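You operate a simulated robot arm through the tools that you are given. There is no shell and no other tool. Be economical: measure what you need, move in short steps, check, and stop when the job is done.

Carry out the task below with a simulated two-armed robot. There is one attempt and no reset: what you move stays moved.

TASK
Hold the red grip, slacken the brass screw and let the spring back gently to 0.
Fine: don't let it fly; then tighten the screw and slide the green slider back to 0.

It is judged by the outcome, as a careful person would: the job done as asked, and still so three seconds after it is handed in. It fails if anything else is knocked over, pushed out of place, dropped, spilled or broken.

THE ROBOT
Two 6-joint arms with two-finger parallel grippers on one trunk, on a base that drives. Base frame: it is fixed to the floor where the robot stands at the start and does not move with it; the origin is under the middle of the robot, x ahead of it, y to its left, z up. Readings come in m, degrees, newtons and seconds.
The left shoulder is at the start at [0.06, 0.187, 1.147], the right one opposite. With the tool pointing down near the work surface each hand reaches from about 0.22 to 0.62 m from the robot's upright axis, wherever it stands, measured 20 degrees to its own side. Places, roughly: brass screw [0.4, 0, 0.9]; green slider [0.5, -0.3, 0.8]; red grip [0.5, -0.2, 0.9]; spring board [0.5, -0.1, 0.8]. Payload 1.57 kg a hand.
The TCP of each hand is the grasp point between the finger pads, 0.03 m short of the fingertips. In the tool frame z runs along the fingers and y along their closing line. The gripper opens to 0.11 m. The fingers are 0.024 m wide and 0.012 m thick; the gripper's body (0.048 by 0.112 m) begins 0.078 m behind the TCP.
Orientation is told as [roll, pitch, yaw] about the base's x, y, z axes, in that order, counted from this pose: with the fingers straight down and closing along the base's y, the tool's x points along the base's -x, its y along +y and its z along -z.

THE INTERFACE
- The arms move only by the tool send_rows. It takes "left_plan", "right_plan" or both (then of equal length, played together; a hand with none holds still); each is a list of rows, each a list of 7 numbers: the gripper command, from -1 (shut) to 1 (fully open), values between in proportion, then the shift along the tool's x, y, z in m, then the turn, a rotation vector about the tool's x, y, z in degrees. In form: [[hand, dx, dy, dz, wx, wy, wz], ...]. A call has 1 to 10 rows; each row shifts and turns the commanded pose from where the row before left it, along the tool's axes as they then stand. Each row takes 0.2 s and may step no farther than 0.05 m and 8.6 degrees from the row before; otherwise, or with a gripper value out of range, the whole call is refused. A pose out of reach is approached as far as the arm can. The call stops where the force on the tool passes 80 N (or 10 N more than at its start, if that is more) or the arm is blocked; 0.2 s more then pass. The fingers move at their own pace (about 0.153 m/s each) and stop on an object; they squeeze with about 34 N. The grip force told is the motor's: it shows also when the fingers shut on nothing. Time passes only in rows, and 0.2 s behind the last, so rows that do not move let the fingers close. The reply holds the time, the measured pose of the TCP, the force on the tool along the base axes, the opening and the grip force, in the units named above and with some noise, with the torque about the TCP (base axes, N m) and any sound that the robot's microphone picked up, and new pictures: "pictures" is both (left out), scene, wrist or none (wrist: the cameras of the hands that moved).
- Cameras (640 x 400 px; columns grow to the right, rows downward): "scene" is now at [0.009, -0.0077, 1.6868]; the picture's right is [-0.05, -1.00, 0.00], its down [-0.83, 0.04, -0.55] and it looks along [0.55, -0.03, -0.83] (base axes); focal length 260 px, centre (320, 200). "left" rides on the left gripper at [0.07, -0.016, -0.141] in its tool frame; the picture's right is [0.23, 0.97, 0.00], its down [-0.86, 0.20, -0.48] and it looks along [-0.47, 0.11, 0.88] (tool axes); focal length 222 px, centre (320, 200). "right" rides on the right gripper at [0.07, 0.016, -0.141] in its tool frame; the picture's right is [-0.23, 0.97, 0.00], its down [-0.86, -0.20, -0.48] and it looks along [-0.47, -0.11, 0.88] (tool axes); focal length 222 px, centre (320, 200). There is no depth. A picture from a camera that has moved, and an enlarged one, comes with that camera's place and axes in the base frame and with its lens. The place of the scene camera against the robot may be out by one fixed shift of up to 0.012 m in any direction.
- raise_lower(by): slides the trunk up (or, below 0, down) by that many m; the arms and the scene camera ride with it, the base frame stays. It gives what a move gives, with no picture.
- drive_base(legs): drives the robot by 1 to 6 legs, each [ahead, left, turn to the left] in m, m and degrees, along the robot's own axes; the way and the turn of a leg run together, so that a leg with both is an arc; at most 1.5 m and 180 degrees a leg. The arms and the cameras ride along, it lands a little off, and it stops where it bumps. It gives what a move gives, and a new picture of the scene camera.
- head_to(pan, tilt): turns the head with the scene camera to pan (to the left, within 86 degrees either way) and tilt (down, from -29 to 69), counted from straight ahead of the robot. It gives what a move gives, and a new picture of the scene camera.
- close_up(camera, box): a new picture of the part [left, top, right, bottom] of that camera's present view, enlarged. No time passes.
- close_job(): hands the job in; it is judged then, once.

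Go step by step. Nothing tells you exact positions but the pictures and the camera data: compare them with the known pose of the tool, close in by small moves and look again before you grip or let go. The budget is 120 turns and 260 pictures, counting those below and the enlarged ones. Unless the task says otherwise, let go and move clear before handing in, and close with one line.

The tools are called after "Call:" as name(argument=value, ...) on one line, values as JSON. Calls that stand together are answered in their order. send_rows: Moves the arms, as the interface text tells. Its arguments: {"type":"object","properties":{"left_plan":{"type":"array"},"right_plan":{"type":"array"},"pictures":{"type":"string","enum":["both","scene","wrist","none"]}},"required":[]} The other tools are called the same way: raise_lower (by) slides the trunk up or down; drive_base (legs) drives the base; head_to (pan, tilt) turns the head that bears the scene camera; close_up (camera, box) takes an enlarged picture of a part of a camera's view; close_job () hands the job in.

At the start:

```text
clock: 0.0
left_position: [0.4428, 0.0781, 1.1464]
left_ee_rot: [0.0, -0.1, 0.0]
left_force: [0.5, 0.9, 0.3]
left_moment: [0.01, -0.01, 0.0]
left_grip_width: 0.11
left_grasp_force: 0.0
right_position: [0.3819, -0.2722, 1.2369]
right_ee_rot: [0.0, -0.1, 0.0]
right_force: [0.6, 0.4, 0.0]
right_moment: [0.0, -0.01, 0.01]
right_grip_width: 0.11
right_grasp_force: 0.0
trunk travel left (down, up): [-0.775, 0.215]
robot x, y, heading: [0.001, -0.0005, 0.1]
head pan, tilt: [-2.7, 56.4]
```

scene: 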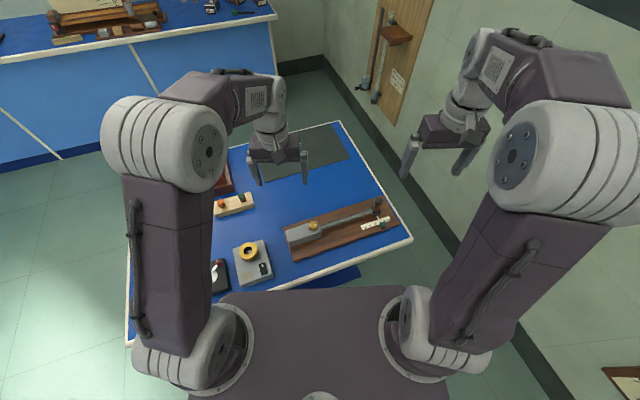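
right: 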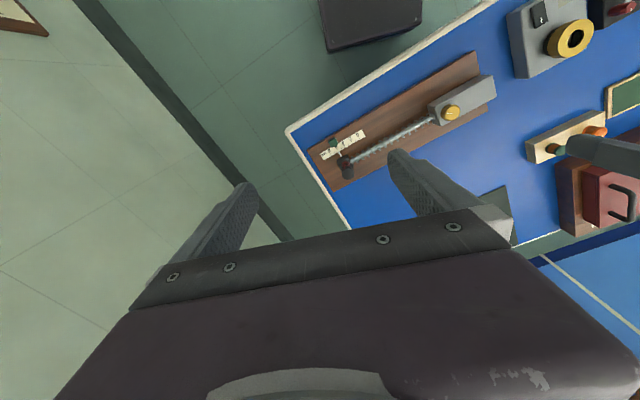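
left: 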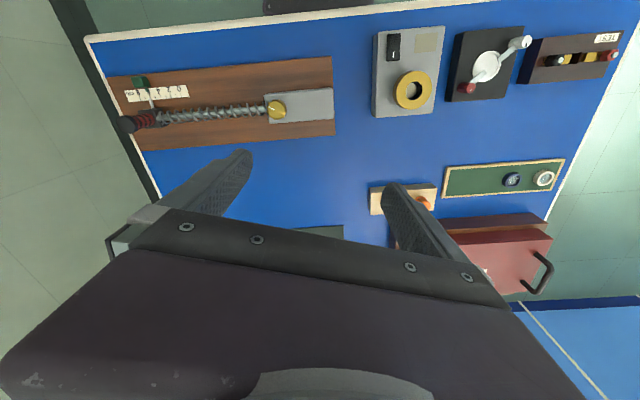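

I see the spring board: a wooden plank with a gray block and brass screw, a spring along a rod to the red grip, and a scale with a green slider. I'll take enlarged views first.

Call:
close_up(camera="scene", box=[270, 180, 430, 280])

Call:
close_up(camera="left", box=[90, 40, 350, 200])

Call:
close_up(camera="right", box=[300, 60, 500, 190])

```text
4.00 times, centred on (350, 230) of scene
camera zoom: at [0.009, -0.0077, 1.6868], right [-0.05, -1.0, 0.0], down [-0.83, 0.04, -0.55], along [0.55, -0.03, -0.83], focal length 1040 px, centre (200, 80)
```

zoom: 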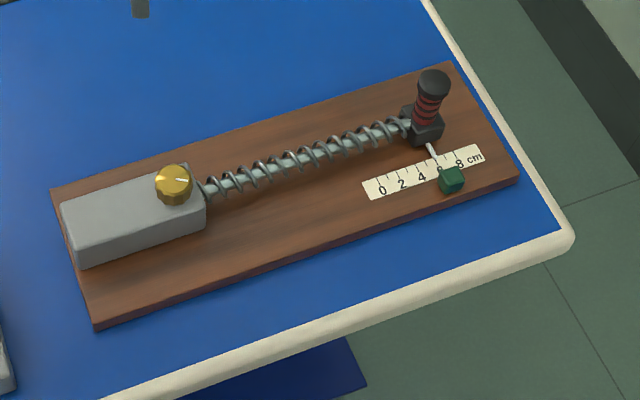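

```text
2.46 times, centred on (220, 120) of left
camera zoom: at [0.3741, 0.0617, 1.287], right [-0.23, 0.97, 0.0], down [0.86, 0.2, 0.48], along [0.47, 0.11, -0.88], focal length 547 px, centre (566, 397)
```

zoom: 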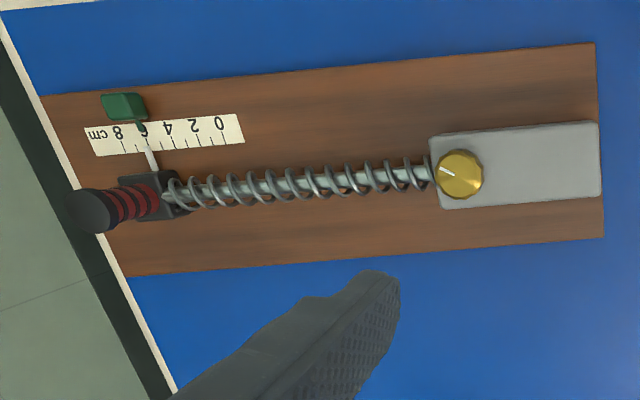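

```text
3.08 times, centred on (400, 125) of right
camera zoom: at [0.3115, -0.2574, 1.3789], right [0.23, 0.97, 0.0], down [0.86, -0.2, 0.48], along [0.47, -0.11, -0.88], focal length 684 px, centre (74, 431)
```

zoom: 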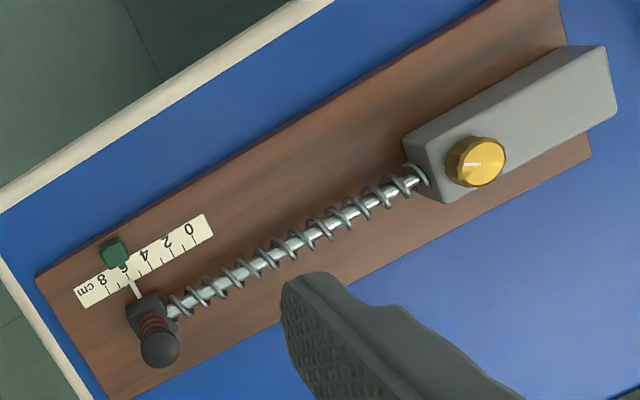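

The knob looks to be near (0.436, 0.001, 0.875) and the top of the grip near (0.518, -0.24, 0.89), with the rod pointing about 19° from y. I'll bring the right hand above the grip, lined up with the rod, and the left hand above the knob.

Call:
send_rows(right_plan=[[1, -0.0227, 0.0054, 0.0428, 0, 0, 0], [1, -0.0227, 0.0054, 0.0428, 0, 0, 0], [1, -0.0227, 0.0054, 0.0428, 0, 0, 0], [1, -0.0227, 0.0054, 0.0428, 0, 0, 0], [1, -0.0227, 0.0054, 0.0428, 0, 0, 0], [1, -0.0227, 0.0054, 0.0428, 0, 0, 0], [1, 0, 0, 0, 0, 0, -6.27], [1, 0, 0, 0, 0, 0, -6.27], [1, 0, 0, 0, 0, 0, -6.27], [1, 0, 0, 0, 0, 0, 0]], left_plan=[[1, 0.001, -0.013, 0.02, 0, 0, 0], [1, 0.001, -0.013, 0.02, 0, 0, 0], [1, 0.001, -0.013, 0.02, 0, 0, 0], [1, 0.001, -0.013, 0.02, 0, 0, 0], [1, 0.001, -0.013, 0.02, 0, 0, 0], [1, 0.001, -0.013, 0.02, 0, 0, 0], [1, 0, 0, 0, 0, 0, 0], [1, 0, 0, 0, 0, 0, 0], [1, 0, 0, 0, 0, 0, 0], [1, 0, 0, 0, 0, 0, 0]])

```text
clock: 2.2
left_position: [0.4357, -0.0008, 1.0251]
left_ee_rot: [0.0, 0.0, 0.0]
left_force: [0.1, -0.2, 0.1]
left_moment: [0.01, 0.02, 0.0]
left_grip_width: 0.1101
left_grasp_force: 0.1
right_position: [0.5181, -0.2406, 0.9833]
right_ee_rot: [0.0, -0.1, 18.9]
right_force: [0.4, -0.1, 0.4]
right_moment: [0.04, 0.0, 0.03]
right_grip_width: 0.1102
right_grasp_force: 0.1
trunk travel left (down, up): [-0.775, 0.215]
robot x, y, heading: [0.0019, 0.0046, 0.1]
head pan, tilt: [-2.7, 56.4]
camera scene: at [0.0085, -0.0075, 1.6868], right [-0.05, -1.0, 0.0], down [-0.83, 0.04, -0.55], along [0.55, -0.03, -0.83], focal length 260 px, centre (320, 200)
camera right: at [0.4465, -0.2495, 1.1231], right [-0.1, 0.99, 0.0], down [0.87, 0.09, 0.48], along [0.48, 0.05, -0.88], focal length 222 px, centre (320, 200)
camera left: at [0.3666, -0.0168, 1.166], right [-0.23, 0.97, 0.0], down [0.85, 0.2, 0.48], along [0.47, 0.11, -0.88], focal length 222 px, centre (320, 200)
```

scene: 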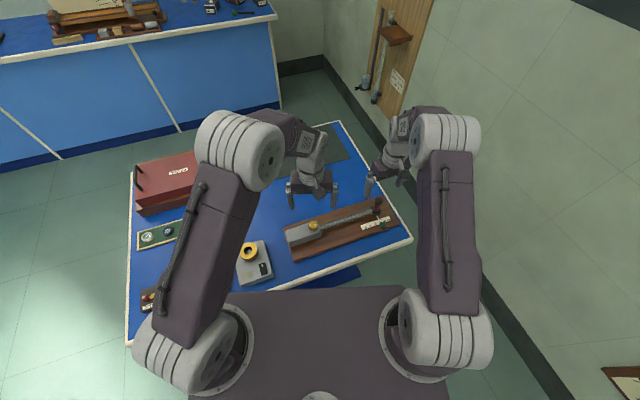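
right: 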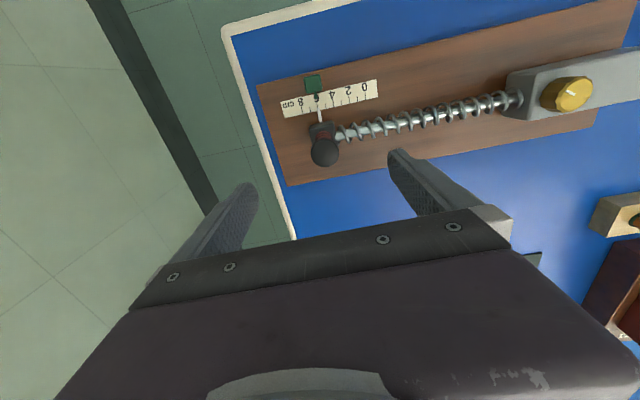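
left: 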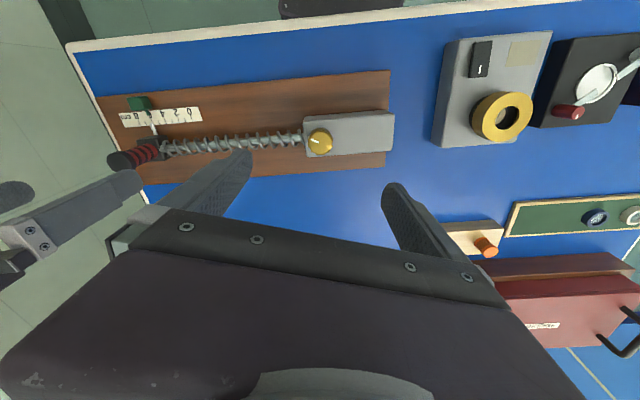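

The estimates hold up. I'll zoom in to get the heights of the handle, block and knob.

Call:
close_up(camera="right", box=[260, 60, 420, 190])

Call:
close_up(camera="left", box=[90, 80, 250, 190])

Call:
close_up(camera="left", box=[260, 90, 400, 180])

Call:
close_up(camera="right", box=[490, 50, 630, 140])

```text
3.08 times, centred on (340, 125) of right
camera zoom: at [0.4465, -0.2495, 1.1231], right [-0.1, 0.99, 0.0], down [0.87, 0.09, 0.48], along [0.48, 0.05, -0.88], focal length 684 px, centre (258, 431)
```

zoom: 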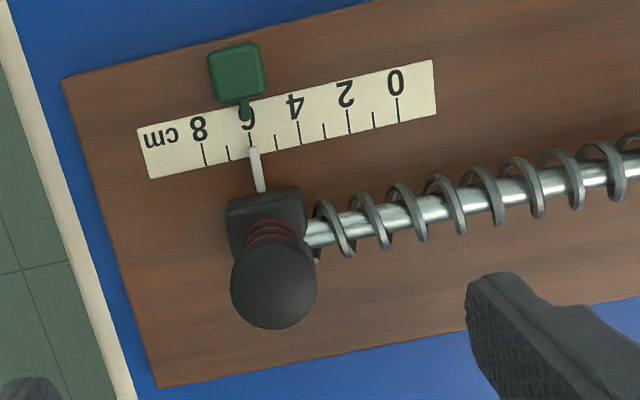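

```text
3.64 times, centred on (170, 135) of left
camera zoom: at [0.3666, -0.0168, 1.166], right [-0.23, 0.97, 0.0], down [0.85, 0.2, 0.48], along [0.47, 0.11, -0.88], focal length 808 px, centre (866, 436)
```

zoom: 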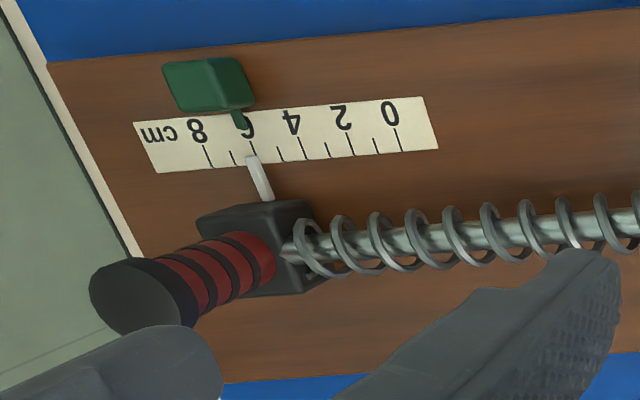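

```text
4.44 times, centred on (330, 135) of left
camera zoom: at [0.3666, -0.0168, 1.166], right [-0.23, 0.97, 0.0], down [0.85, 0.2, 0.48], along [0.47, 0.11, -0.88], focal length 987 px, centre (276, 489)
```

zoom: 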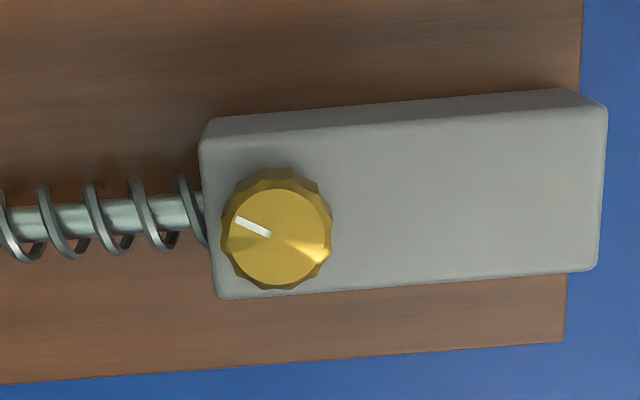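

```text
4.44 times, centred on (560, 95) of right
camera zoom: at [0.4465, -0.2495, 1.1231], right [-0.1, 0.99, 0.0], down [0.87, 0.09, 0.48], along [0.48, 0.05, -0.88], focal length 987 px, centre (-747, 667)
```

zoom: 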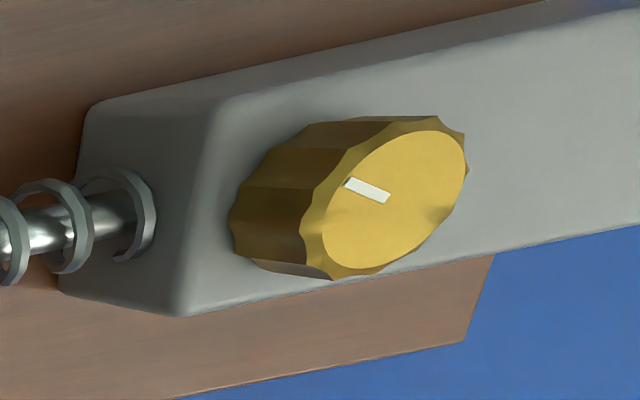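

The handle axis is at about (0.513, -0.237), z 0.85–0.90, and the rod runs 17.7° off y. The right hand goes down around the handle, and the left hand pre-turns clockwise so it has room to unscrew counter-clockwise.

Call:
send_rows(right_plan=[[1, 0.0037, 0.0051, 0.0, 0, 0, 1.2], [1, 0, 0, 0.03, 0, 0, 0], [1, 0, 0, 0.03, 0, 0, 0], [1, 0, 0, 0.02, 0, 0, 0], [1, 0, 0, 0.0133, 0, 0, 0], [1, 0, 0, 0, 0, 0, 0]], left_plan=[[1, 0, 0, 0, 0, 0, 8.5], [1, 0, 0, 0, 0, 0, 8.5], [1, 0, 0, 0, 0, 0, 8.5], [1, 0, 0, 0, 0, 0, 8.5], [1, 0, 0, 0, 0, 0, 8.5], [1, 0, 0, 0, 0, 0, 8.5]])

```text
clock: 3.6
left_position: [0.4369, 0.0004, 1.0262]
left_ee_rot: [0.0, 0.0, -51.2]
left_force: [0.4, 0.1, 0.2]
left_moment: [-0.01, 0.0, -0.05]
left_grip_width: 0.1101
left_grasp_force: 0.0
right_position: [0.5134, -0.2357, 0.888]
right_ee_rot: [0.0, 0.0, 17.6]
right_force: [-0.8, 0.3, -0.9]
right_moment: [-0.02, -0.01, 0.0]
right_grip_width: 0.11
right_grasp_force: 0.1
trunk travel left (down, up): [-0.775, 0.215]
robot x, y, heading: [0.0009, -0.0013, 0.2]
head pan, tilt: [-2.7, 56.4]
camera scene: at [0.0091, -0.0078, 1.6868], right [-0.05, -1.0, 0.0], down [-0.83, 0.04, -0.55], along [0.55, -0.03, -0.83], focal length 260 px, centre (320, 200)
camera right: at [0.4419, -0.2436, 1.0298], right [-0.08, 1.0, 0.0], down [0.88, 0.07, 0.48], along [0.48, 0.04, -0.88], focal length 222 px, centre (320, 200)
camera left: at [0.3814, 0.0444, 1.1668], right [0.62, 0.79, 0.0], down [0.69, -0.54, 0.48], along [0.38, -0.3, -0.88], focal length 222 px, centre (320, 200)
```

scene: 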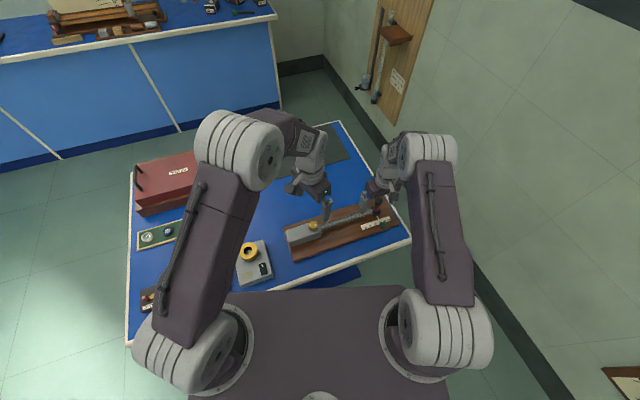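
right: 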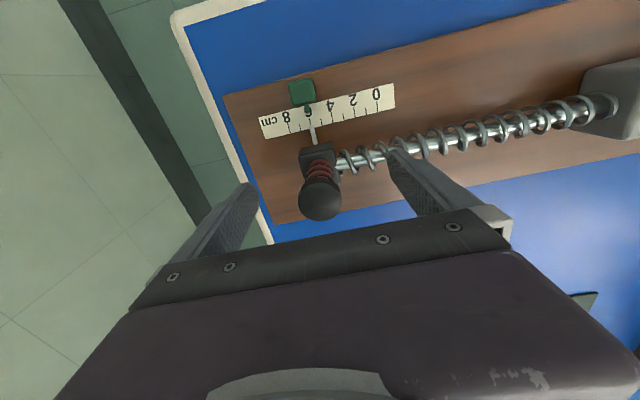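
left: 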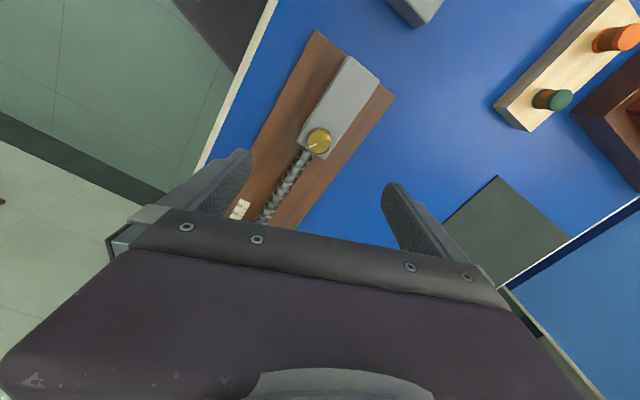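

The right hand straddles the handle; I'll shift it slightly and close. The left hand comes down to just above the knob.

Call:
send_rows(right_plan=[[1, 0.0025, -0.0014, 0, 0, 0, 0], [0, 0, 0, 0, 0, 0, 0], [-0.5, 0, 0, 0, 0, 0, 0], [-1, 0, 0, 0, 0, 0, 0], [-1, 0, 0, 0, 0, 0, 0], [-1, 0, 0, 0, 0, 0, 0]], left_plan=[[1, 0, 0, 0.03, 0, 0, 0], [1, 0, 0, 0.03, 0, 0, 0], [1, 0, 0, 0.03, 0, 0, 0], [1, 0, 0, 0, 0, 0, 0], [1, 0, 0, 0, 0, 0, 0], [1, 0, 0, 0, 0, 0, 0]])

```text
clock: 5.0
left_position: [0.4384, 0.0004, 0.9363]
left_ee_rot: [-0.1, -0.1, -51.0]
left_force: [-0.3, 0.0, -0.4]
left_moment: [0.0, -0.02, 0.01]
left_grip_width: 0.1099
left_grasp_force: 0.0
right_position: [0.5098, -0.2368, 0.8887]
right_ee_rot: [0.0, 0.1, 17.6]
right_force: [-1.4, 6.8, -3.8]
right_moment: [0.01, -0.02, 0.06]
right_grip_width: 0.0274
right_grasp_force: 38.3
trunk travel left (down, up): [-0.775, 0.215]
robot x, y, heading: [-0.001, 0.003, -0.1]
head pan, tilt: [-2.7, 56.4]
camera scene: at [0.0092, -0.0063, 1.6868], right [-0.05, -1.0, 0.0], down [-0.83, 0.04, -0.55], along [0.55, -0.03, -0.83], focal length 260 px, centre (320, 200)
camera right: at [0.4391, -0.244, 1.0297], right [-0.08, 1.0, 0.0], down [0.88, 0.07, 0.48], along [0.48, 0.04, -0.88], focal length 222 px, centre (320, 200)
camera left: at [0.3823, 0.0442, 1.0766], right [0.61, 0.79, 0.0], down [0.69, -0.54, 0.48], along [0.38, -0.3, -0.88], focal length 222 px, centre (320, 200)
```

scene: 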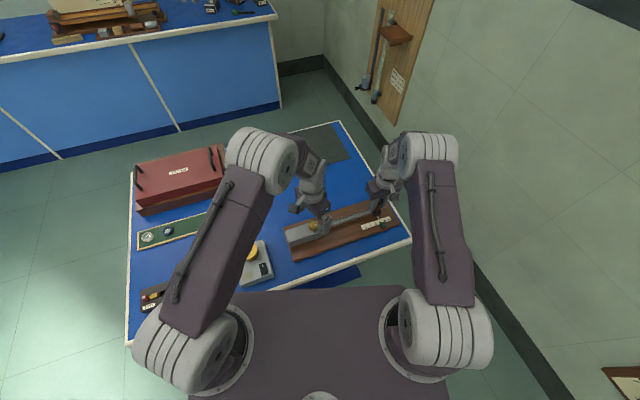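
right: 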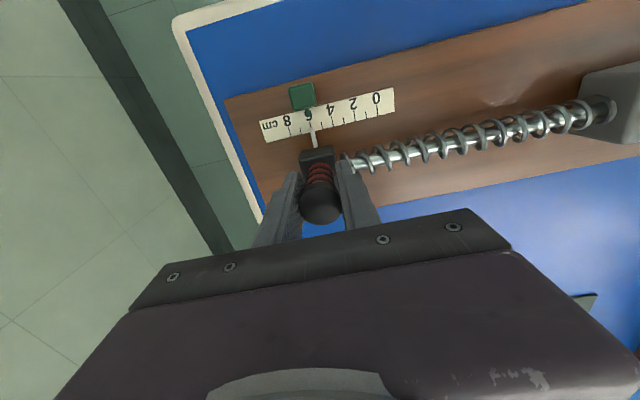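
left: 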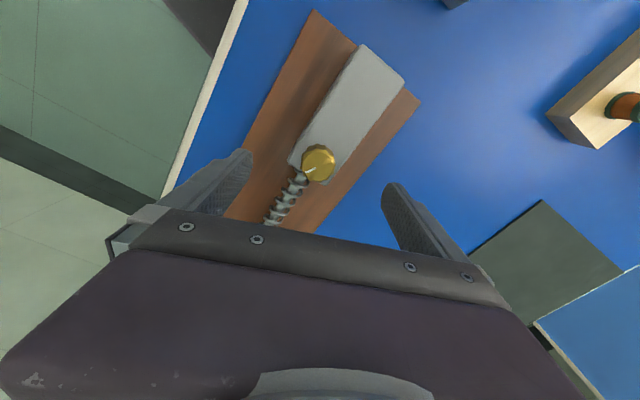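

The grip is held (opening 0.027 m). Now a zoom on the knob to centre the left hand.

Call:
close_up(camera="left", box=[270, 120, 370, 190])

Call:
close_up(camera="right", box=[250, 70, 410, 230])

```text
5.71 times, centred on (320, 155) of left
camera zoom: at [0.3823, 0.0442, 1.0766], right [0.61, 0.79, 0.0], down [0.69, -0.54, 0.48], along [0.38, -0.3, -0.88], focal length 1269 px, centre (320, 457)
```

zoom: 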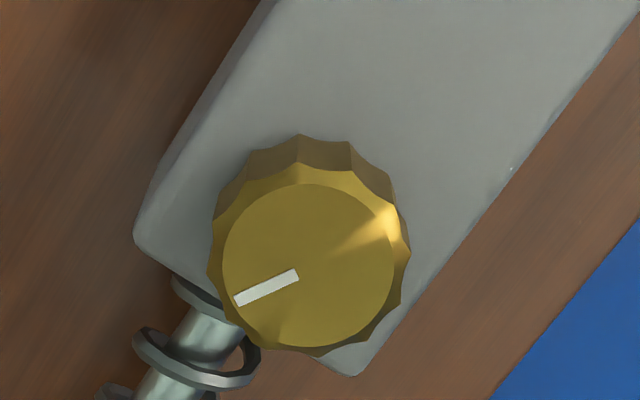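

```text
2.50 times, centred on (330, 150) of right
camera zoom: at [0.4391, -0.244, 1.0297], right [-0.08, 1.0, 0.0], down [0.88, 0.07, 0.48], along [0.48, 0.04, -0.88], focal length 555 px, centre (295, 325)
```

zoom: 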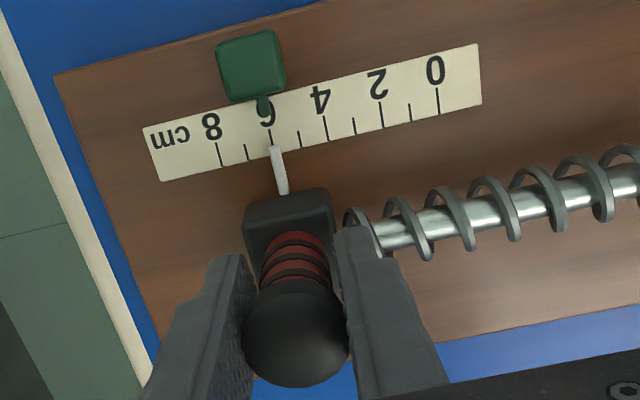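

The knob centre is at about (0.437, -0.002), within 2–3 mm. I'll lower the left hand round the knob and close on it.

Call:
send_rows(left_plan=[[1, -0.0007, -0.0023, 0.015, 0, 0, 0], [1, 0, 0, 0.01, 0, 0, 0], [1, 0, 0, 0.01, 0, 0, 0], [0, 0, 0, 0, 0, 0, 0], [-0.5, 0, 0, 0, 0, 0, 0], [-1, 0, 0, 0, 0, 0, 0], [-1, 0, 0, 0, 0, 0, 0]], right_plan=[[-1, 0, 0, 0, 0, 0, 0], [-1, 0, 0, 0, 0, 0, 0], [-1, 0, 0, 0, 0, 0, 0], [-1, 0, 0, 0, 0, 0, 0], [-1, 0, 0, 0, 0, 0, 0], [-1, 0, 0, 0, 0, 0, 0], [-1, 0, 0, 0, 0, 0, 0]], pictures="wrist")

```text
clock: 6.6
left_position: [0.4373, -0.0018, 0.9009]
left_ee_rot: [-0.1, -0.1, -51.0]
left_force: [5.1, 4.1, -7.0]
left_moment: [0.04, -0.41, 0.07]
left_grip_width: 0.0314
left_grasp_force: 40.6
right_position: [0.5108, -0.2375, 0.889]
right_ee_rot: [-0.1, 0.0, 17.6]
right_force: [-8.4, 6.1, -4.8]
right_moment: [0.16, -0.84, 0.03]
right_grip_width: 0.0279
right_grasp_force: 38.5
trunk travel left (down, up): [-0.775, 0.215]
robot x, y, heading: [0.0016, -0.0006, 0.2]
head pan, tilt: [-2.7, 56.4]
camera right: at [0.4392, -0.244, 1.0298], right [-0.08, 1.0, 0.0], down [0.88, 0.07, 0.48], along [0.48, 0.04, -0.88], focal length 222 px, centre (320, 200)
camera left: at [0.381, 0.0422, 1.0413], right [0.61, 0.79, 0.0], down [0.69, -0.54, 0.48], along [0.38, -0.3, -0.88], focal length 222 px, centre (320, 200)
```

right: 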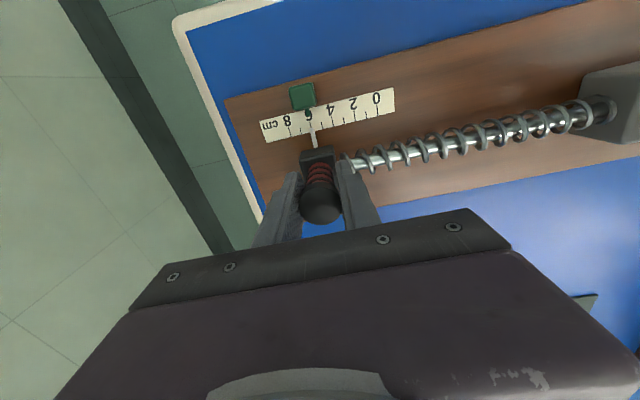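
left: 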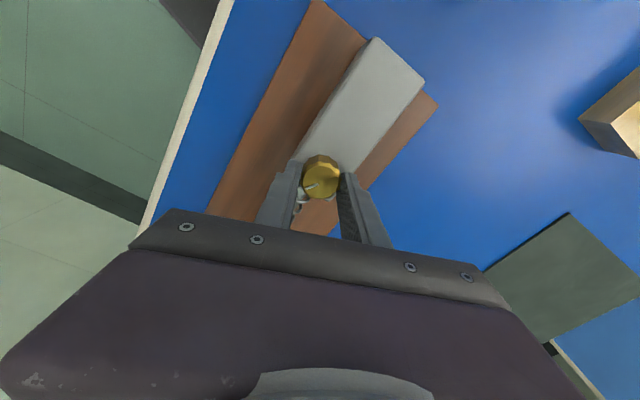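

Both hands are gripping well. I'll begin turning the screw counter-clockwise in small steps and watch the right-hand force.

Call:
send_rows(left_plan=[[-1, 0, 0, 0, 0, 0, -7], [-1, 0, 0, 0, 0, 0, -7], [-1, 0, 0, 0, 0, 0, -7], [-1, 0, 0, 0, 0, 0, -7]], right_plan=[[-1, 0, 0, 0, 0, 0, 0], [-1, 0, 0, 0, 0, 0, 0], [-1, 0, 0, 0, 0, 0, 0], [-1, 0, 0, 0, 0, 0, 0]], pictures="wrist")

```text
clock: 7.6
left_position: [0.4369, -0.0007, 0.902]
left_ee_rot: [-0.1, -0.1, -22.8]
left_force: [20.1, 10.6, -21.9]
left_moment: [0.4, -0.48, -0.03]
left_grip_width: 0.0315
left_grasp_force: 39.8
right_position: [0.5094, -0.2372, 0.8894]
right_ee_rot: [0.0, 0.1, 17.7]
right_force: [-20.6, -0.7, 9.0]
right_moment: [0.27, -0.99, 0.0]
right_grip_width: 0.0276
right_grasp_force: 38.4
trunk travel left (down, up): [-0.775, 0.215]
robot x, y, heading: [0.0039, -0.0005, 0.0]
head pan, tilt: [-2.7, 56.4]
camera right: at [0.4395, -0.2439, 1.0299], right [-0.08, 1.0, 0.0], down [0.88, 0.07, 0.48], along [0.47, 0.04, -0.88], focal length 222 px, centre (320, 200)
camera left: at [0.3674, 0.0113, 1.0413], right [0.17, 0.99, 0.0], down [0.86, -0.15, 0.48], along [0.47, -0.08, -0.88], focal length 222 px, centre (320, 200)
```

right: 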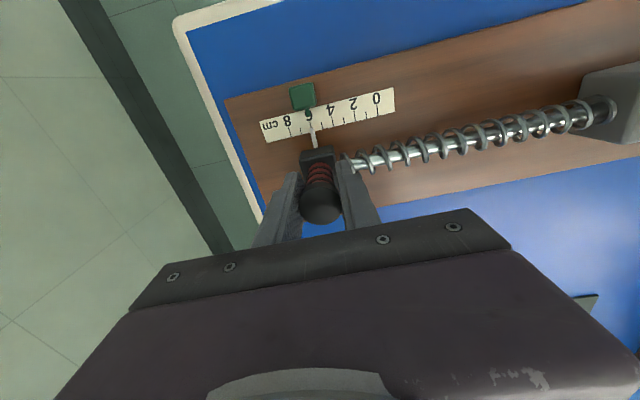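
left: 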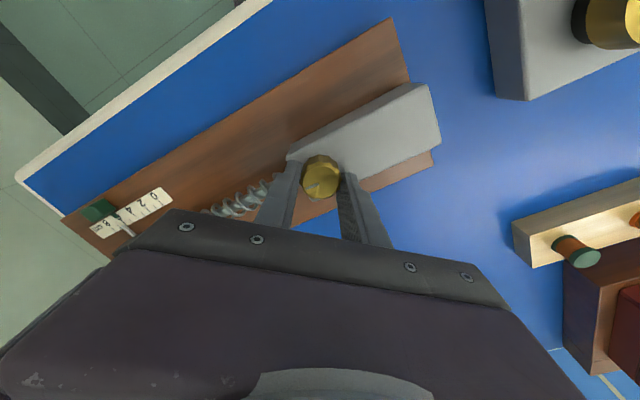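

Call:
close_up(camera="left", box=[260, 130, 380, 220])

Call:
close_up(camera="right", box=[250, 70, 410, 230])

```text
4.44 times, centred on (320, 175) of left
camera zoom: at [0.3674, 0.0113, 1.0413], right [0.17, 0.99, 0.0], down [0.86, -0.15, 0.48], along [0.47, -0.08, -0.88], focal length 987 px, centre (320, 311)
```

zoom: 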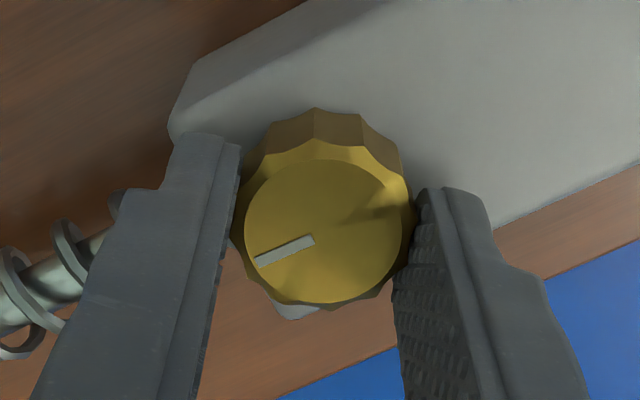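

```text
2.50 times, centred on (330, 150) of right
camera zoom: at [0.4395, -0.2439, 1.0299], right [-0.08, 1.0, 0.0], down [0.88, 0.07, 0.48], along [0.47, 0.04, -0.88], focal length 555 px, centre (295, 325)
```

zoom: 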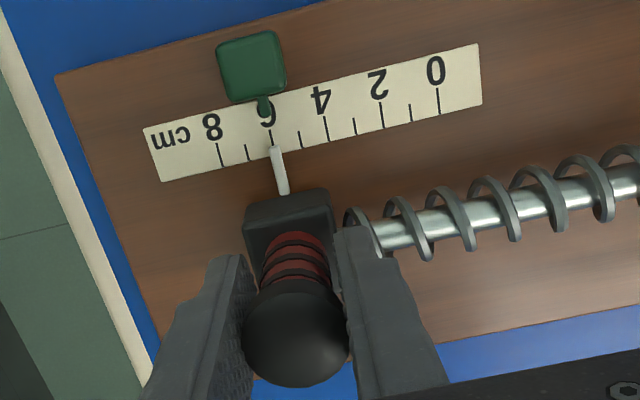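

The knob is turning with the hand; the side forces are building a little. I'll ease them with sub-millimetre shifts and keep turning.

Call:
send_rows(left_plan=[[-1, -0.0005, 0, 0.0004, 0, 0, 0], [-1, 0, 0, 0, 0, 0, -7], [-1, 0, 0, 0, 0, 0, -7]], right_plan=[[-1, 0.0008, 0, 0, 0, 0, 0], [-1, 0, 0, 0, 0, 0, 0], [-1, 0, 0, 0, 0, 0, 0]], pictures="none")

```text
clock: 8.4
left_position: [0.4373, -0.0013, 0.9009]
left_ee_rot: [-0.2, 0.0, -8.9]
left_force: [14.4, 13.9, -1.3]
left_moment: [0.61, -0.73, -0.07]
left_grip_width: 0.0318
left_grasp_force: 39.8
right_position: [0.5114, -0.236, 0.8886]
right_ee_rot: [-0.1, 0.0, 17.6]
right_force: [-9.6, 3.3, 3.3]
right_moment: [-0.04, 0.33, 0.05]
right_grip_width: 0.0276
right_grasp_force: 39.0
trunk travel left (down, up): [-0.775, 0.215]
robot x, y, heading: [0.0045, 0.0009, -0.0]
head pan, tilt: [-2.7, 56.4]
```

Call:
send_rows(left_plan=[[-1, -0.0004, 0.0005, 0, 0, 0, 0], [-1, 0, 0, 0, 0, 0, -7], [-1, 0, 0, 0, 0, 0, -7], [-1, 0, 0, 0, 0, 0, -7]], right_plan=[[-1, 0.0005, 0, 0, 0, 0, 0], [-1, 0, 0, 0, 0, 0, 0], [-1, 0, 0, 0, 0, 0, 0], [-1, 0, 0, 0, 0, 0, 0]], pictures="none")

```text
clock: 9.4
left_position: [0.4375, -0.0006, 0.9006]
left_ee_rot: [-0.3, 0.1, 12.1]
left_force: [17.6, 11.5, -7.4]
left_moment: [0.54, -0.52, 0.01]
left_grip_width: 0.0316
left_grasp_force: 40.5
right_position: [0.5098, -0.2372, 0.8874]
right_ee_rot: [-0.1, 0.1, 17.6]
right_force: [-9.8, 2.3, 8.7]
right_moment: [0.24, -0.86, 0.09]
right_grip_width: 0.0274
right_grasp_force: 38.1
trunk travel left (down, up): [-0.775, 0.215]
robot x, y, heading: [0.0007, -0.0008, 0.0]
head pan, tilt: [-2.7, 56.4]
```

Call:
send_rows(left_plan=[[-1, -0.0007, 0.0004, 0, 0, 0, 0], [-1, 0, 0, 0, 0, 0, -7], [-1, 0, 0, 0, 0, 0, -7], [-1, 0, 0, 0, 0, 0, -7]], right_plan=[[-1, 0.0004, 0, 0, 0, 0, 0], [-1, 0, 0, 0, 0, 0, 0], [-1, 0, 0, 0, 0, 0, 0], [-1, 0, 0, 0, 0, 0, 0]], pictures="none")

Call:
send_rows(left_plan=[[-1, -0.0005, 0.0002, 0, 0, 0, 0], [-1, 0, 0, 0, 0, 0, -7], [-1, 0, 0, 0, 0, 0, -7]], right_plan=[[-1, 0, 0, 0, 0, 0, 0], [-1, 0, 0, 0, 0, 0, 0], [-1, 0, 0, 0, 0, 0, 0]], pictures="wrist")

```text
clock: 10.4
left_position: [0.438, 0.0003, 0.9015]
left_ee_rot: [-0.1, 0.2, 33.1]
left_force: [6.7, 11.5, 2.9]
left_moment: [0.62, -0.72, 0.0]
left_grip_width: 0.0315
left_grasp_force: 40.4
right_position: [0.5097, -0.2355, 0.8897]
right_ee_rot: [-0.2, -0.1, 17.5]
right_force: [-0.3, 6.1, 6.7]
right_moment: [-0.29, 0.67, -0.17]
right_grip_width: 0.0274
right_grasp_force: 38.1
trunk travel left (down, up): [-0.775, 0.215]
robot x, y, heading: [0.0004, 0.0013, 0.1]
head pan, tilt: [-2.7, 56.4]
```

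```text
clock: 11.2
left_position: [0.4367, 0.0017, 0.9008]
left_ee_rot: [0.0, 0.2, 47.2]
left_force: [-9.4, 7.7, 31.0]
left_moment: [0.14, 0.34, -0.01]
left_grip_width: 0.0313
left_grasp_force: 39.9
right_position: [0.5104, -0.236, 0.8887]
right_ee_rot: [-0.3, -0.1, 17.8]
right_force: [16.5, 11.0, -11.3]
right_moment: [-0.44, 0.96, 0.06]
right_grip_width: 0.0277
right_grasp_force: 38.3
trunk travel left (down, up): [-0.775, 0.215]
robot x, y, heading: [0.0026, 0.0003, -0.1]
head pan, tilt: [-2.7, 56.4]
camera right: at [0.4384, -0.2429, 1.0294], right [-0.08, 1.0, 0.0], down [0.87, 0.07, 0.48], along [0.48, 0.04, -0.88], focal length 222 px, centre (320, 200)
camera left: at [0.4021, -0.0611, 1.0417], right [-0.87, 0.5, 0.0], down [0.44, 0.76, 0.48], along [0.24, 0.41, -0.88], focal length 222 px, centre (320, 200)
```

right: 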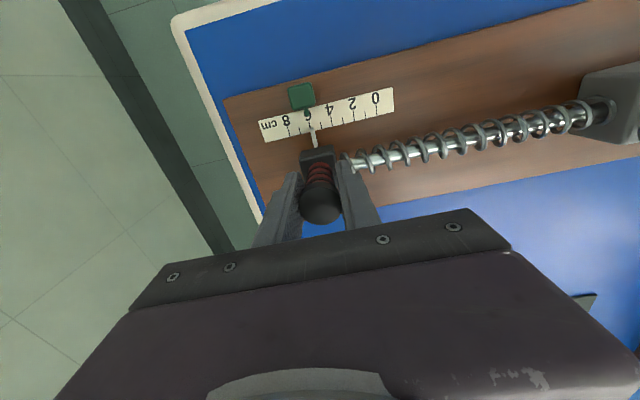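
left: 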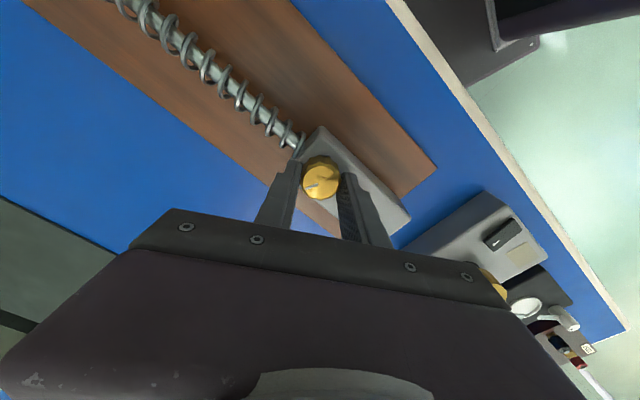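

Call:
send_rows(left_plan=[[-1, 0, 0, -0.0006, 0, 0, 0], [-1, 0, 0, 0, 0, 0, -7], [-1, 0, 0, 0, 0, 0, -7], [-1, 0, 0, 0, 0, 0, -7]], right_plan=[[-1, -0.0005, 0, 0, 0, 0, 0], [-1, 0, 0, 0, 0, 0, 0], [-1, 0, 0, 0, 0, 0, 0], [-1, 0, 0, 0, 0, 0, 0]], pictures="none")

```text
clock: 12.2
left_position: [0.4356, 0.0013, 0.9006]
left_ee_rot: [0.1, 0.2, 68.1]
left_force: [-11.8, 8.3, 9.1]
left_moment: [0.1, 0.21, -0.04]
left_grip_width: 0.0312
left_grasp_force: 40.1
right_position: [0.5097, -0.2364, 0.8895]
right_ee_rot: [-0.2, -0.1, 17.6]
right_force: [13.8, 10.4, -7.3]
right_moment: [0.1, -0.62, -0.04]
right_grip_width: 0.0272
right_grasp_force: 38.5
trunk travel left (down, up): [-0.775, 0.215]
robot x, y, heading: [0.0018, -0.0014, -0.2]
head pan, tilt: [-2.7, 56.4]
```

The screw is turned about 119°. I'll test whether the rod is free by letting the right hand follow 3 mm toward 0.

Call:
send_rows(right_plan=[[-1, 0, 0.001, 0, 0, 0, 0], [-1, 0, 0.001, 0, 0, 0, 0], [-1, 0, 0.001, 0, 0, 0, 0]], left_plan=[[-1, 0, 0, 0, 0, 0, 0], [-1, 0, 0, 0, 0, 0, 0], [-1, 0, 0, 0, 0, 0, 0]], pictures="none")

Call:
close_up(camera="right", box=[250, 70, 410, 230])

```text
clock: 13.0
left_position: [0.4363, 0.0015, 0.9013]
left_ee_rot: [0.1, 0.2, 68.0]
left_force: [-12.0, 7.2, -5.2]
left_moment: [0.39, 0.17, 0.01]
left_grip_width: 0.031
left_grasp_force: 40.1
right_position: [0.5087, -0.2332, 0.8891]
right_ee_rot: [-0.2, 0.0, 17.6]
right_force: [13.1, 9.0, 5.3]
right_moment: [0.01, -0.09, -0.04]
right_grip_width: 0.0279
right_grasp_force: 38.1
trunk travel left (down, up): [-0.775, 0.215]
robot x, y, heading: [0.0006, -0.0008, 0.1]
head pan, tilt: [-2.7, 56.4]
```

```text
2.50 times, centred on (330, 150) of right
camera zoom: at [0.4378, -0.2404, 1.0295], right [-0.08, 1.0, 0.0], down [0.87, 0.07, 0.48], along [0.48, 0.03, -0.88], focal length 555 px, centre (295, 325)
```

zoom: 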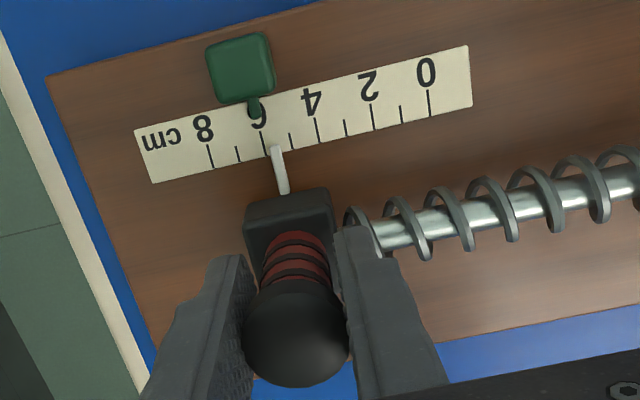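

The rod is free: the pointer has moved to about 5.5 and the slider stayed put. I'll let the spring back slowly.

Call:
send_rows(right_plan=[[-1, -0.0005, 0.002, 0, 0, 0, 0], [-1, 0, 0.002, 0, 0, 0, 0], [-1, 0, 0.002, 0, 0, 0, 0], [-1, 0, 0.002, 0, 0, 0, 0], [-1, 0, 0.002, 0, 0, 0, 0], [-1, 0, 0.002, 0, 0, 0, 0], [-1, 0, 0.002, 0, 0, 0, 0], [-1, 0, 0.002, 0, 0, 0, 0], [-1, 0, 0.002, 0, 0, 0, 0], [-1, 0, 0.002, 0, 0, 0, 0]], pictures="none")

Call:
close_up(camera="right", box=[250, 70, 410, 230])

```text
clock: 15.2
left_position: [0.4365, 0.0004, 0.901]
left_ee_rot: [0.1, 0.2, 67.9]
left_force: [-17.4, 4.0, -18.8]
left_moment: [-0.43, 0.21, -0.05]
left_grip_width: 0.0314
left_grasp_force: 40.6
right_position: [0.5043, -0.213, 0.8878]
right_ee_rot: [-0.2, 0.1, 17.6]
right_force: [15.0, 8.3, 6.0]
right_moment: [0.04, -0.68, -0.09]
right_grip_width: 0.0277
right_grasp_force: 37.6
trunk travel left (down, up): [-0.775, 0.215]
robot x, y, heading: [0.0007, 0.0036, 0.1]
head pan, tilt: [-2.7, 56.4]
```

```text
2.50 times, centred on (330, 150) of right
camera zoom: at [0.4316, -0.2211, 1.0295], right [-0.08, 1.0, 0.0], down [0.88, 0.07, 0.48], along [0.48, 0.04, -0.88], focal length 555 px, centre (295, 325)
```

zoom: 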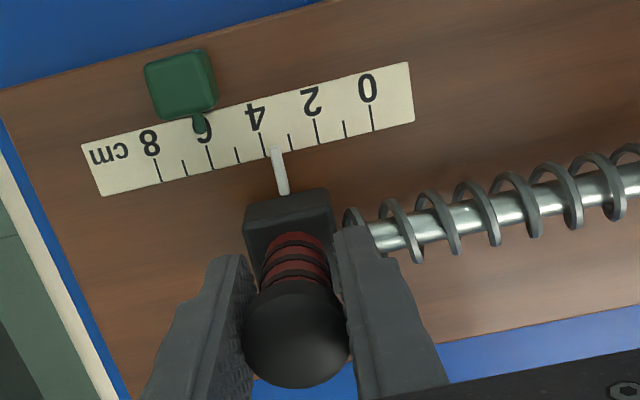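

Call:
send_rows(right_plan=[[-1, -0.0007, 0.002, 0, 0, 0, 0], [-1, 0, 0.002, 0, 0, 0, 0], [-1, 0, 0.002, 0, 0, 0, 0], [-1, 0, 0.002, 0, 0, 0, 0], [-1, 0, 0.002, 0, 0, 0, 0], [-1, 0, 0.002, 0, 0, 0, 0], [-1, 0, 0.002, 0, 0, 0, 0], [-1, 0, 0.002, 0, 0, 0, 0], [-1, 0, 0.002, 0, 0, 0, 0], [-1, 0, 0.002, 0, 0, 0, 0]], left_plan=[[-1, 0, 0.0005, 0.0004, 0, 0, 0], [-1, 0, 0, 0, 0, 0, 0], [-1, 0, 0, 0, 0, 0, 0], [-1, 0, 0, 0, 0, 0, 0], [-1, 0, 0, 0, 0, 0, 0], [-1, 0, 0, 0, 0, 0, 0], [-1, 0, 0, 0, 0, 0, 0], [-1, 0, 0, 0, 0, 0, 0], [-1, 0, 0, 0, 0, 0, 0], [-1, 0, 0, 0, 0, 0, 0]], pictures="none")

Call:
close_up(camera="right", box=[250, 70, 410, 230])

```text
clock: 17.4
left_position: [0.4363, 0.0014, 0.9009]
left_ee_rot: [0.1, 0.1, 68.0]
left_force: [-18.9, 12.1, 16.4]
left_moment: [-0.13, 0.35, -0.03]
left_grip_width: 0.031
left_grasp_force: 40.0
right_position: [0.497, -0.1965, 0.8884]
right_ee_rot: [-0.1, 0.0, 17.6]
right_force: [9.0, 6.2, -27.5]
right_moment: [0.0, -0.19, -0.1]
right_grip_width: 0.0277
right_grasp_force: 38.2
trunk travel left (down, up): [-0.775, 0.215]
robot x, y, heading: [0.0015, 0.0008, -0.1]
head pan, tilt: [-2.7, 56.4]
```

```text
2.50 times, centred on (330, 150) of right
camera zoom: at [0.4258, -0.2031, 1.0295], right [-0.08, 1.0, 0.0], down [0.88, 0.07, 0.48], along [0.48, 0.04, -0.88], focal length 555 px, centre (295, 325)
```

zoom: 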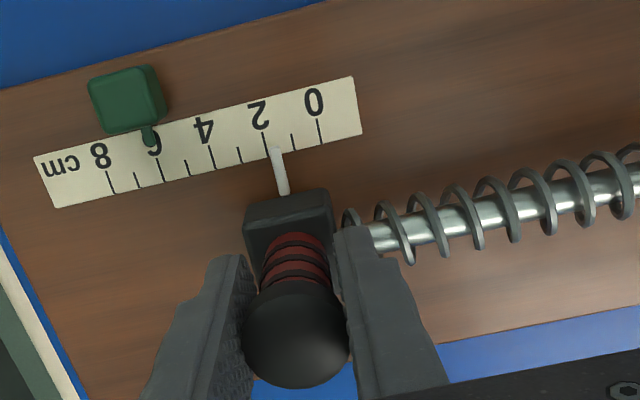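

Pointer at about 1.6. I'll go on a bit slower for the last stretch.

Call:
send_rows(right_plan=[[-1, -0.0003, 0.0015, 0.0006, 0, 0, 0], [-1, 0, 0.0015, 0, 0, 0, 0], [-1, 0, 0.0015, 0, 0, 0, 0], [-1, 0, 0.0015, 0, 0, 0, 0], [-1, 0, 0.0015, 0, 0, 0, 0], [-1, 0, 0.0015, 0, 0, 0, 0], [-1, 0, 0.0015, 0, 0, 0, 0], [-1, 0, 0.0015, 0, 0, 0, 0]], left_plan=[[-1, 0, 0.0005, -0.0003, 0, 0, 0], [-1, 0, 0, 0, 0, 0, 0], [-1, 0, 0, 0, 0, 0, 0], [-1, 0, 0, 0, 0, 0, 0], [-1, 0, 0, 0, 0, 0, 0], [-1, 0, 0, 0, 0, 0, 0], [-1, 0, 0, 0, 0, 0, 0], [-1, 0, 0, 0, 0, 0, 0]], pictures="none")

Call:
close_up(camera="right", box=[250, 70, 410, 230])

```text
clock: 19.2
left_position: [0.4357, 0.0008, 0.9009]
left_ee_rot: [-0.2, 0.2, 68.0]
left_force: [5.6, 11.2, -32.0]
left_moment: [0.36, 0.17, -0.02]
left_grip_width: 0.0313
left_grasp_force: 40.4
right_position: [0.4932, -0.1844, 0.8887]
right_ee_rot: [-0.2, 0.0, 17.6]
right_force: [-12.9, -2.3, 26.9]
right_moment: [0.1, -0.21, -0.02]
right_grip_width: 0.0278
right_grasp_force: 38.0
trunk travel left (down, up): [-0.775, 0.215]
robot x, y, heading: [-0.0038, 0.001, 0.2]
head pan, tilt: [-2.7, 56.4]
```

```text
2.50 times, centred on (330, 150) of right
camera zoom: at [0.4218, -0.1911, 1.0294], right [-0.08, 1.0, 0.0], down [0.88, 0.07, 0.48], along [0.48, 0.04, -0.88], focal length 555 px, centre (295, 325)
```

zoom: 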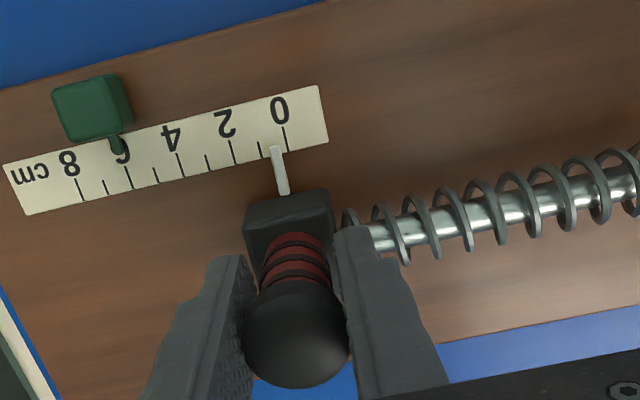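

Call:
send_rows(right_plan=[[-1, 0.0003, 0.001, -0.0003, 0, 0, 0], [-1, 0, 0.001, 0, 0, 0, 0], [-1, 0, 0.001, 0, 0, 0, 0], [-1, 0, 0.0005, 0, 0, 0, 0], [-1, 0, 0, 0, 0, 0, 0]], left_plan=[[-1, 0, 0, 0.0004, 0, 0, 0], [-1, 0, 0, 0, 0, 0, 0], [-1, 0, 0, 0, 0, 0, 0], [-1, 0, 0, 0, 0, 0, 0], [-1, 0, 0, 0, 0, 0, 0]], pictures="none")

Call:
close_up(camera="right", box=[270, 80, 370, 160])

```text
clock: 20.4
left_position: [0.436, 0.0008, 0.9012]
left_ee_rot: [0.0, 0.1, 68.0]
left_force: [-9.5, 4.9, -11.2]
left_moment: [-0.34, 0.25, -0.04]
left_grip_width: 0.0312
left_grasp_force: 40.0
right_position: [0.4931, -0.1813, 0.8889]
right_ee_rot: [-0.1, -0.1, 17.6]
right_force: [3.8, 3.4, 10.9]
right_moment: [-0.23, 0.75, 0.04]
right_grip_width: 0.0275
right_grasp_force: 38.1
trunk travel left (down, up): [-0.775, 0.215]
robot x, y, heading: [-0.003, 0.0036, -0.1]
head pan, tilt: [-2.7, 56.4]
```

```text
5.00 times, centred on (320, 120) of right
camera zoom: at [0.4205, -0.1882, 1.0291], right [-0.08, 1.0, 0.0], down [0.87, 0.07, 0.48], along [0.48, 0.04, -0.88], focal length 1111 px, centre (320, 600)
```

zoom: 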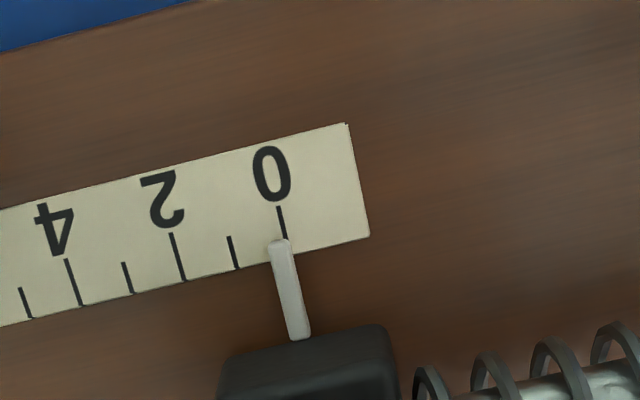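

About 1 mm to go. I'll ease it by that much and check from a second view.

Call:
send_rows(right_plan=[[-1, 0, 0.0006, -0.0002, 0, 0, 0], [-1, 0, 0.0005, 0, 0, 0, 0], [-1, 0, 0, 0, 0, 0, 0]], left_plan=[[-1, 0, 0.0003, 0.0002, 0, 0, 0], [-1, 0, 0, 0, 0, 0, 0], [-1, 0, 0, 0, 0, 0, 0]], pictures="none")

Call:
close_up(camera="right", box=[270, 80, 370, 160])

Call:
close_up(camera="scene", box=[340, 195, 420, 245])

```text
clock: 21.2
left_position: [0.4357, 0.0006, 0.9018]
left_ee_rot: [0.0, 0.2, 68.0]
left_force: [-15.1, 9.3, 8.7]
left_moment: [-0.17, 0.12, -0.05]
left_grip_width: 0.0312
left_grasp_force: 40.1
right_position: [0.4918, -0.18, 0.8891]
right_ee_rot: [-0.1, -0.2, 17.7]
right_force: [11.6, 4.0, -9.8]
right_moment: [0.17, -0.82, 0.03]
right_grip_width: 0.0277
right_grasp_force: 38.0
trunk travel left (down, up): [-0.775, 0.215]
robot x, y, heading: [0.0006, 0.0001, 0.1]
head pan, tilt: [-2.7, 56.4]
```

```text
5.00 times, centred on (320, 120) of right
camera zoom: at [0.4201, -0.1869, 1.0291], right [-0.08, 1.0, 0.0], down [0.87, 0.07, 0.48], along [0.48, 0.04, -0.88], focal length 1111 px, centre (320, 600)
```

zoom: 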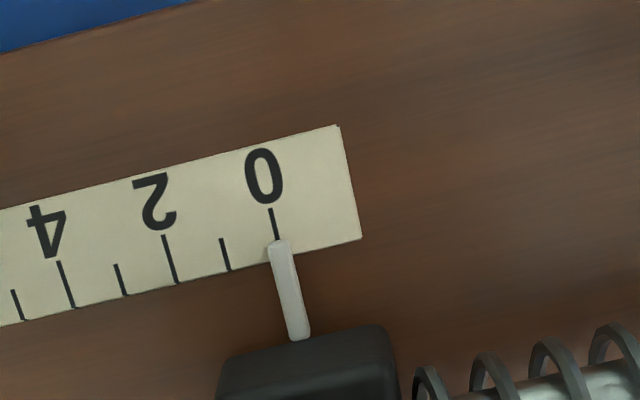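

```text
8.00 times, centred on (380, 220) of scene
camera zoom: at [0.0084, -0.0053, 1.6868], right [-0.05, -1.0, 0.0], down [-0.83, 0.04, -0.55], along [0.55, -0.03, -0.83], focal length 2080 px, centre (-160, 40)
```

zoom: 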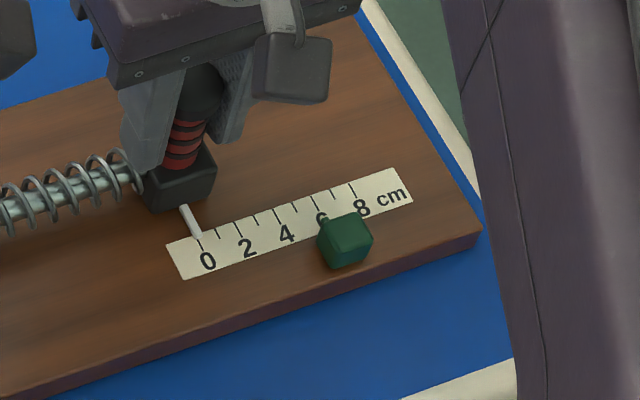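

The pointer is on 0 with almost no spring load. Now I'll tighten the screw by turning it back clockwise while the right hand holds the grip at 0.

Call:
send_rows(left_plan=[[-1, 0, 0.0005, -0.0002, 0, 0, 0], [-1, 0, 0, 0, 0, 0, 7], [-1, 0, 0, 0, 0, 0, 7], [-1, 0, 0, 0, 0, 0, 7], [-1, 0, 0, 0, 0, 0, 7]], right_plan=[[-1, -0.0004, 0, 0, 0, 0, 0], [-1, 0, 0, 0, 0, 0, 0], [-1, 0, 0, 0, 0, 0, 0], [-1, 0, 0, 0, 0, 0, 0], [-1, 0, 0, 0, 0, 0, 0]], pictures="none")

Call:
send_rows(left_plan=[[-1, 0, 0, 0, 0, 0, 7], [-1, 0, 0, 0, 0, 0, 7], [-1, 0, 0, 0, 0, 0, 7]], right_plan=[[-1, 0, 0, 0, 0, 0, 0], [-1, 0, 0, 0, 0, 0, 0], [-1, 0, 0, 0, 0, 0, 0]], pictures="none")

```text
clock: 22.4
left_position: [0.4372, -0.0006, 0.9007]
left_ee_rot: [-0.1, 0.0, 39.8]
left_force: [-6.1, 6.1, 18.0]
left_moment: [-0.37, 1.1, -0.02]
left_grip_width: 0.0311
left_grasp_force: 40.3
right_position: [0.4918, -0.1799, 0.8886]
right_ee_rot: [0.0, 0.1, 17.6]
right_force: [5.3, -0.5, -9.1]
right_moment: [-0.33, 1.15, -0.06]
right_grip_width: 0.0277
right_grasp_force: 38.2
trunk travel left (down, up): [-0.775, 0.215]
robot x, y, heading: [-0.0004, -0.0024, -0.1]
head pan, tilt: [-2.7, 56.4]
```

```text
clock: 23.2
left_position: [0.4361, -0.0001, 0.9019]
left_ee_rot: [-0.2, 0.0, 18.8]
left_force: [10.3, 8.4, -3.1]
left_moment: [0.29, -0.78, 0.01]
left_grip_width: 0.031
left_grasp_force: 39.5
right_position: [0.4924, -0.1789, 0.8883]
right_ee_rot: [0.1, 0.1, 17.6]
right_force: [-9.9, -2.0, 4.1]
right_moment: [0.0, -0.26, -0.03]
right_grip_width: 0.0277
right_grasp_force: 38.3
trunk travel left (down, up): [-0.775, 0.215]
robot x, y, heading: [-0.0026, -0.0015, -0.0]
head pan, tilt: [-2.7, 56.4]
```

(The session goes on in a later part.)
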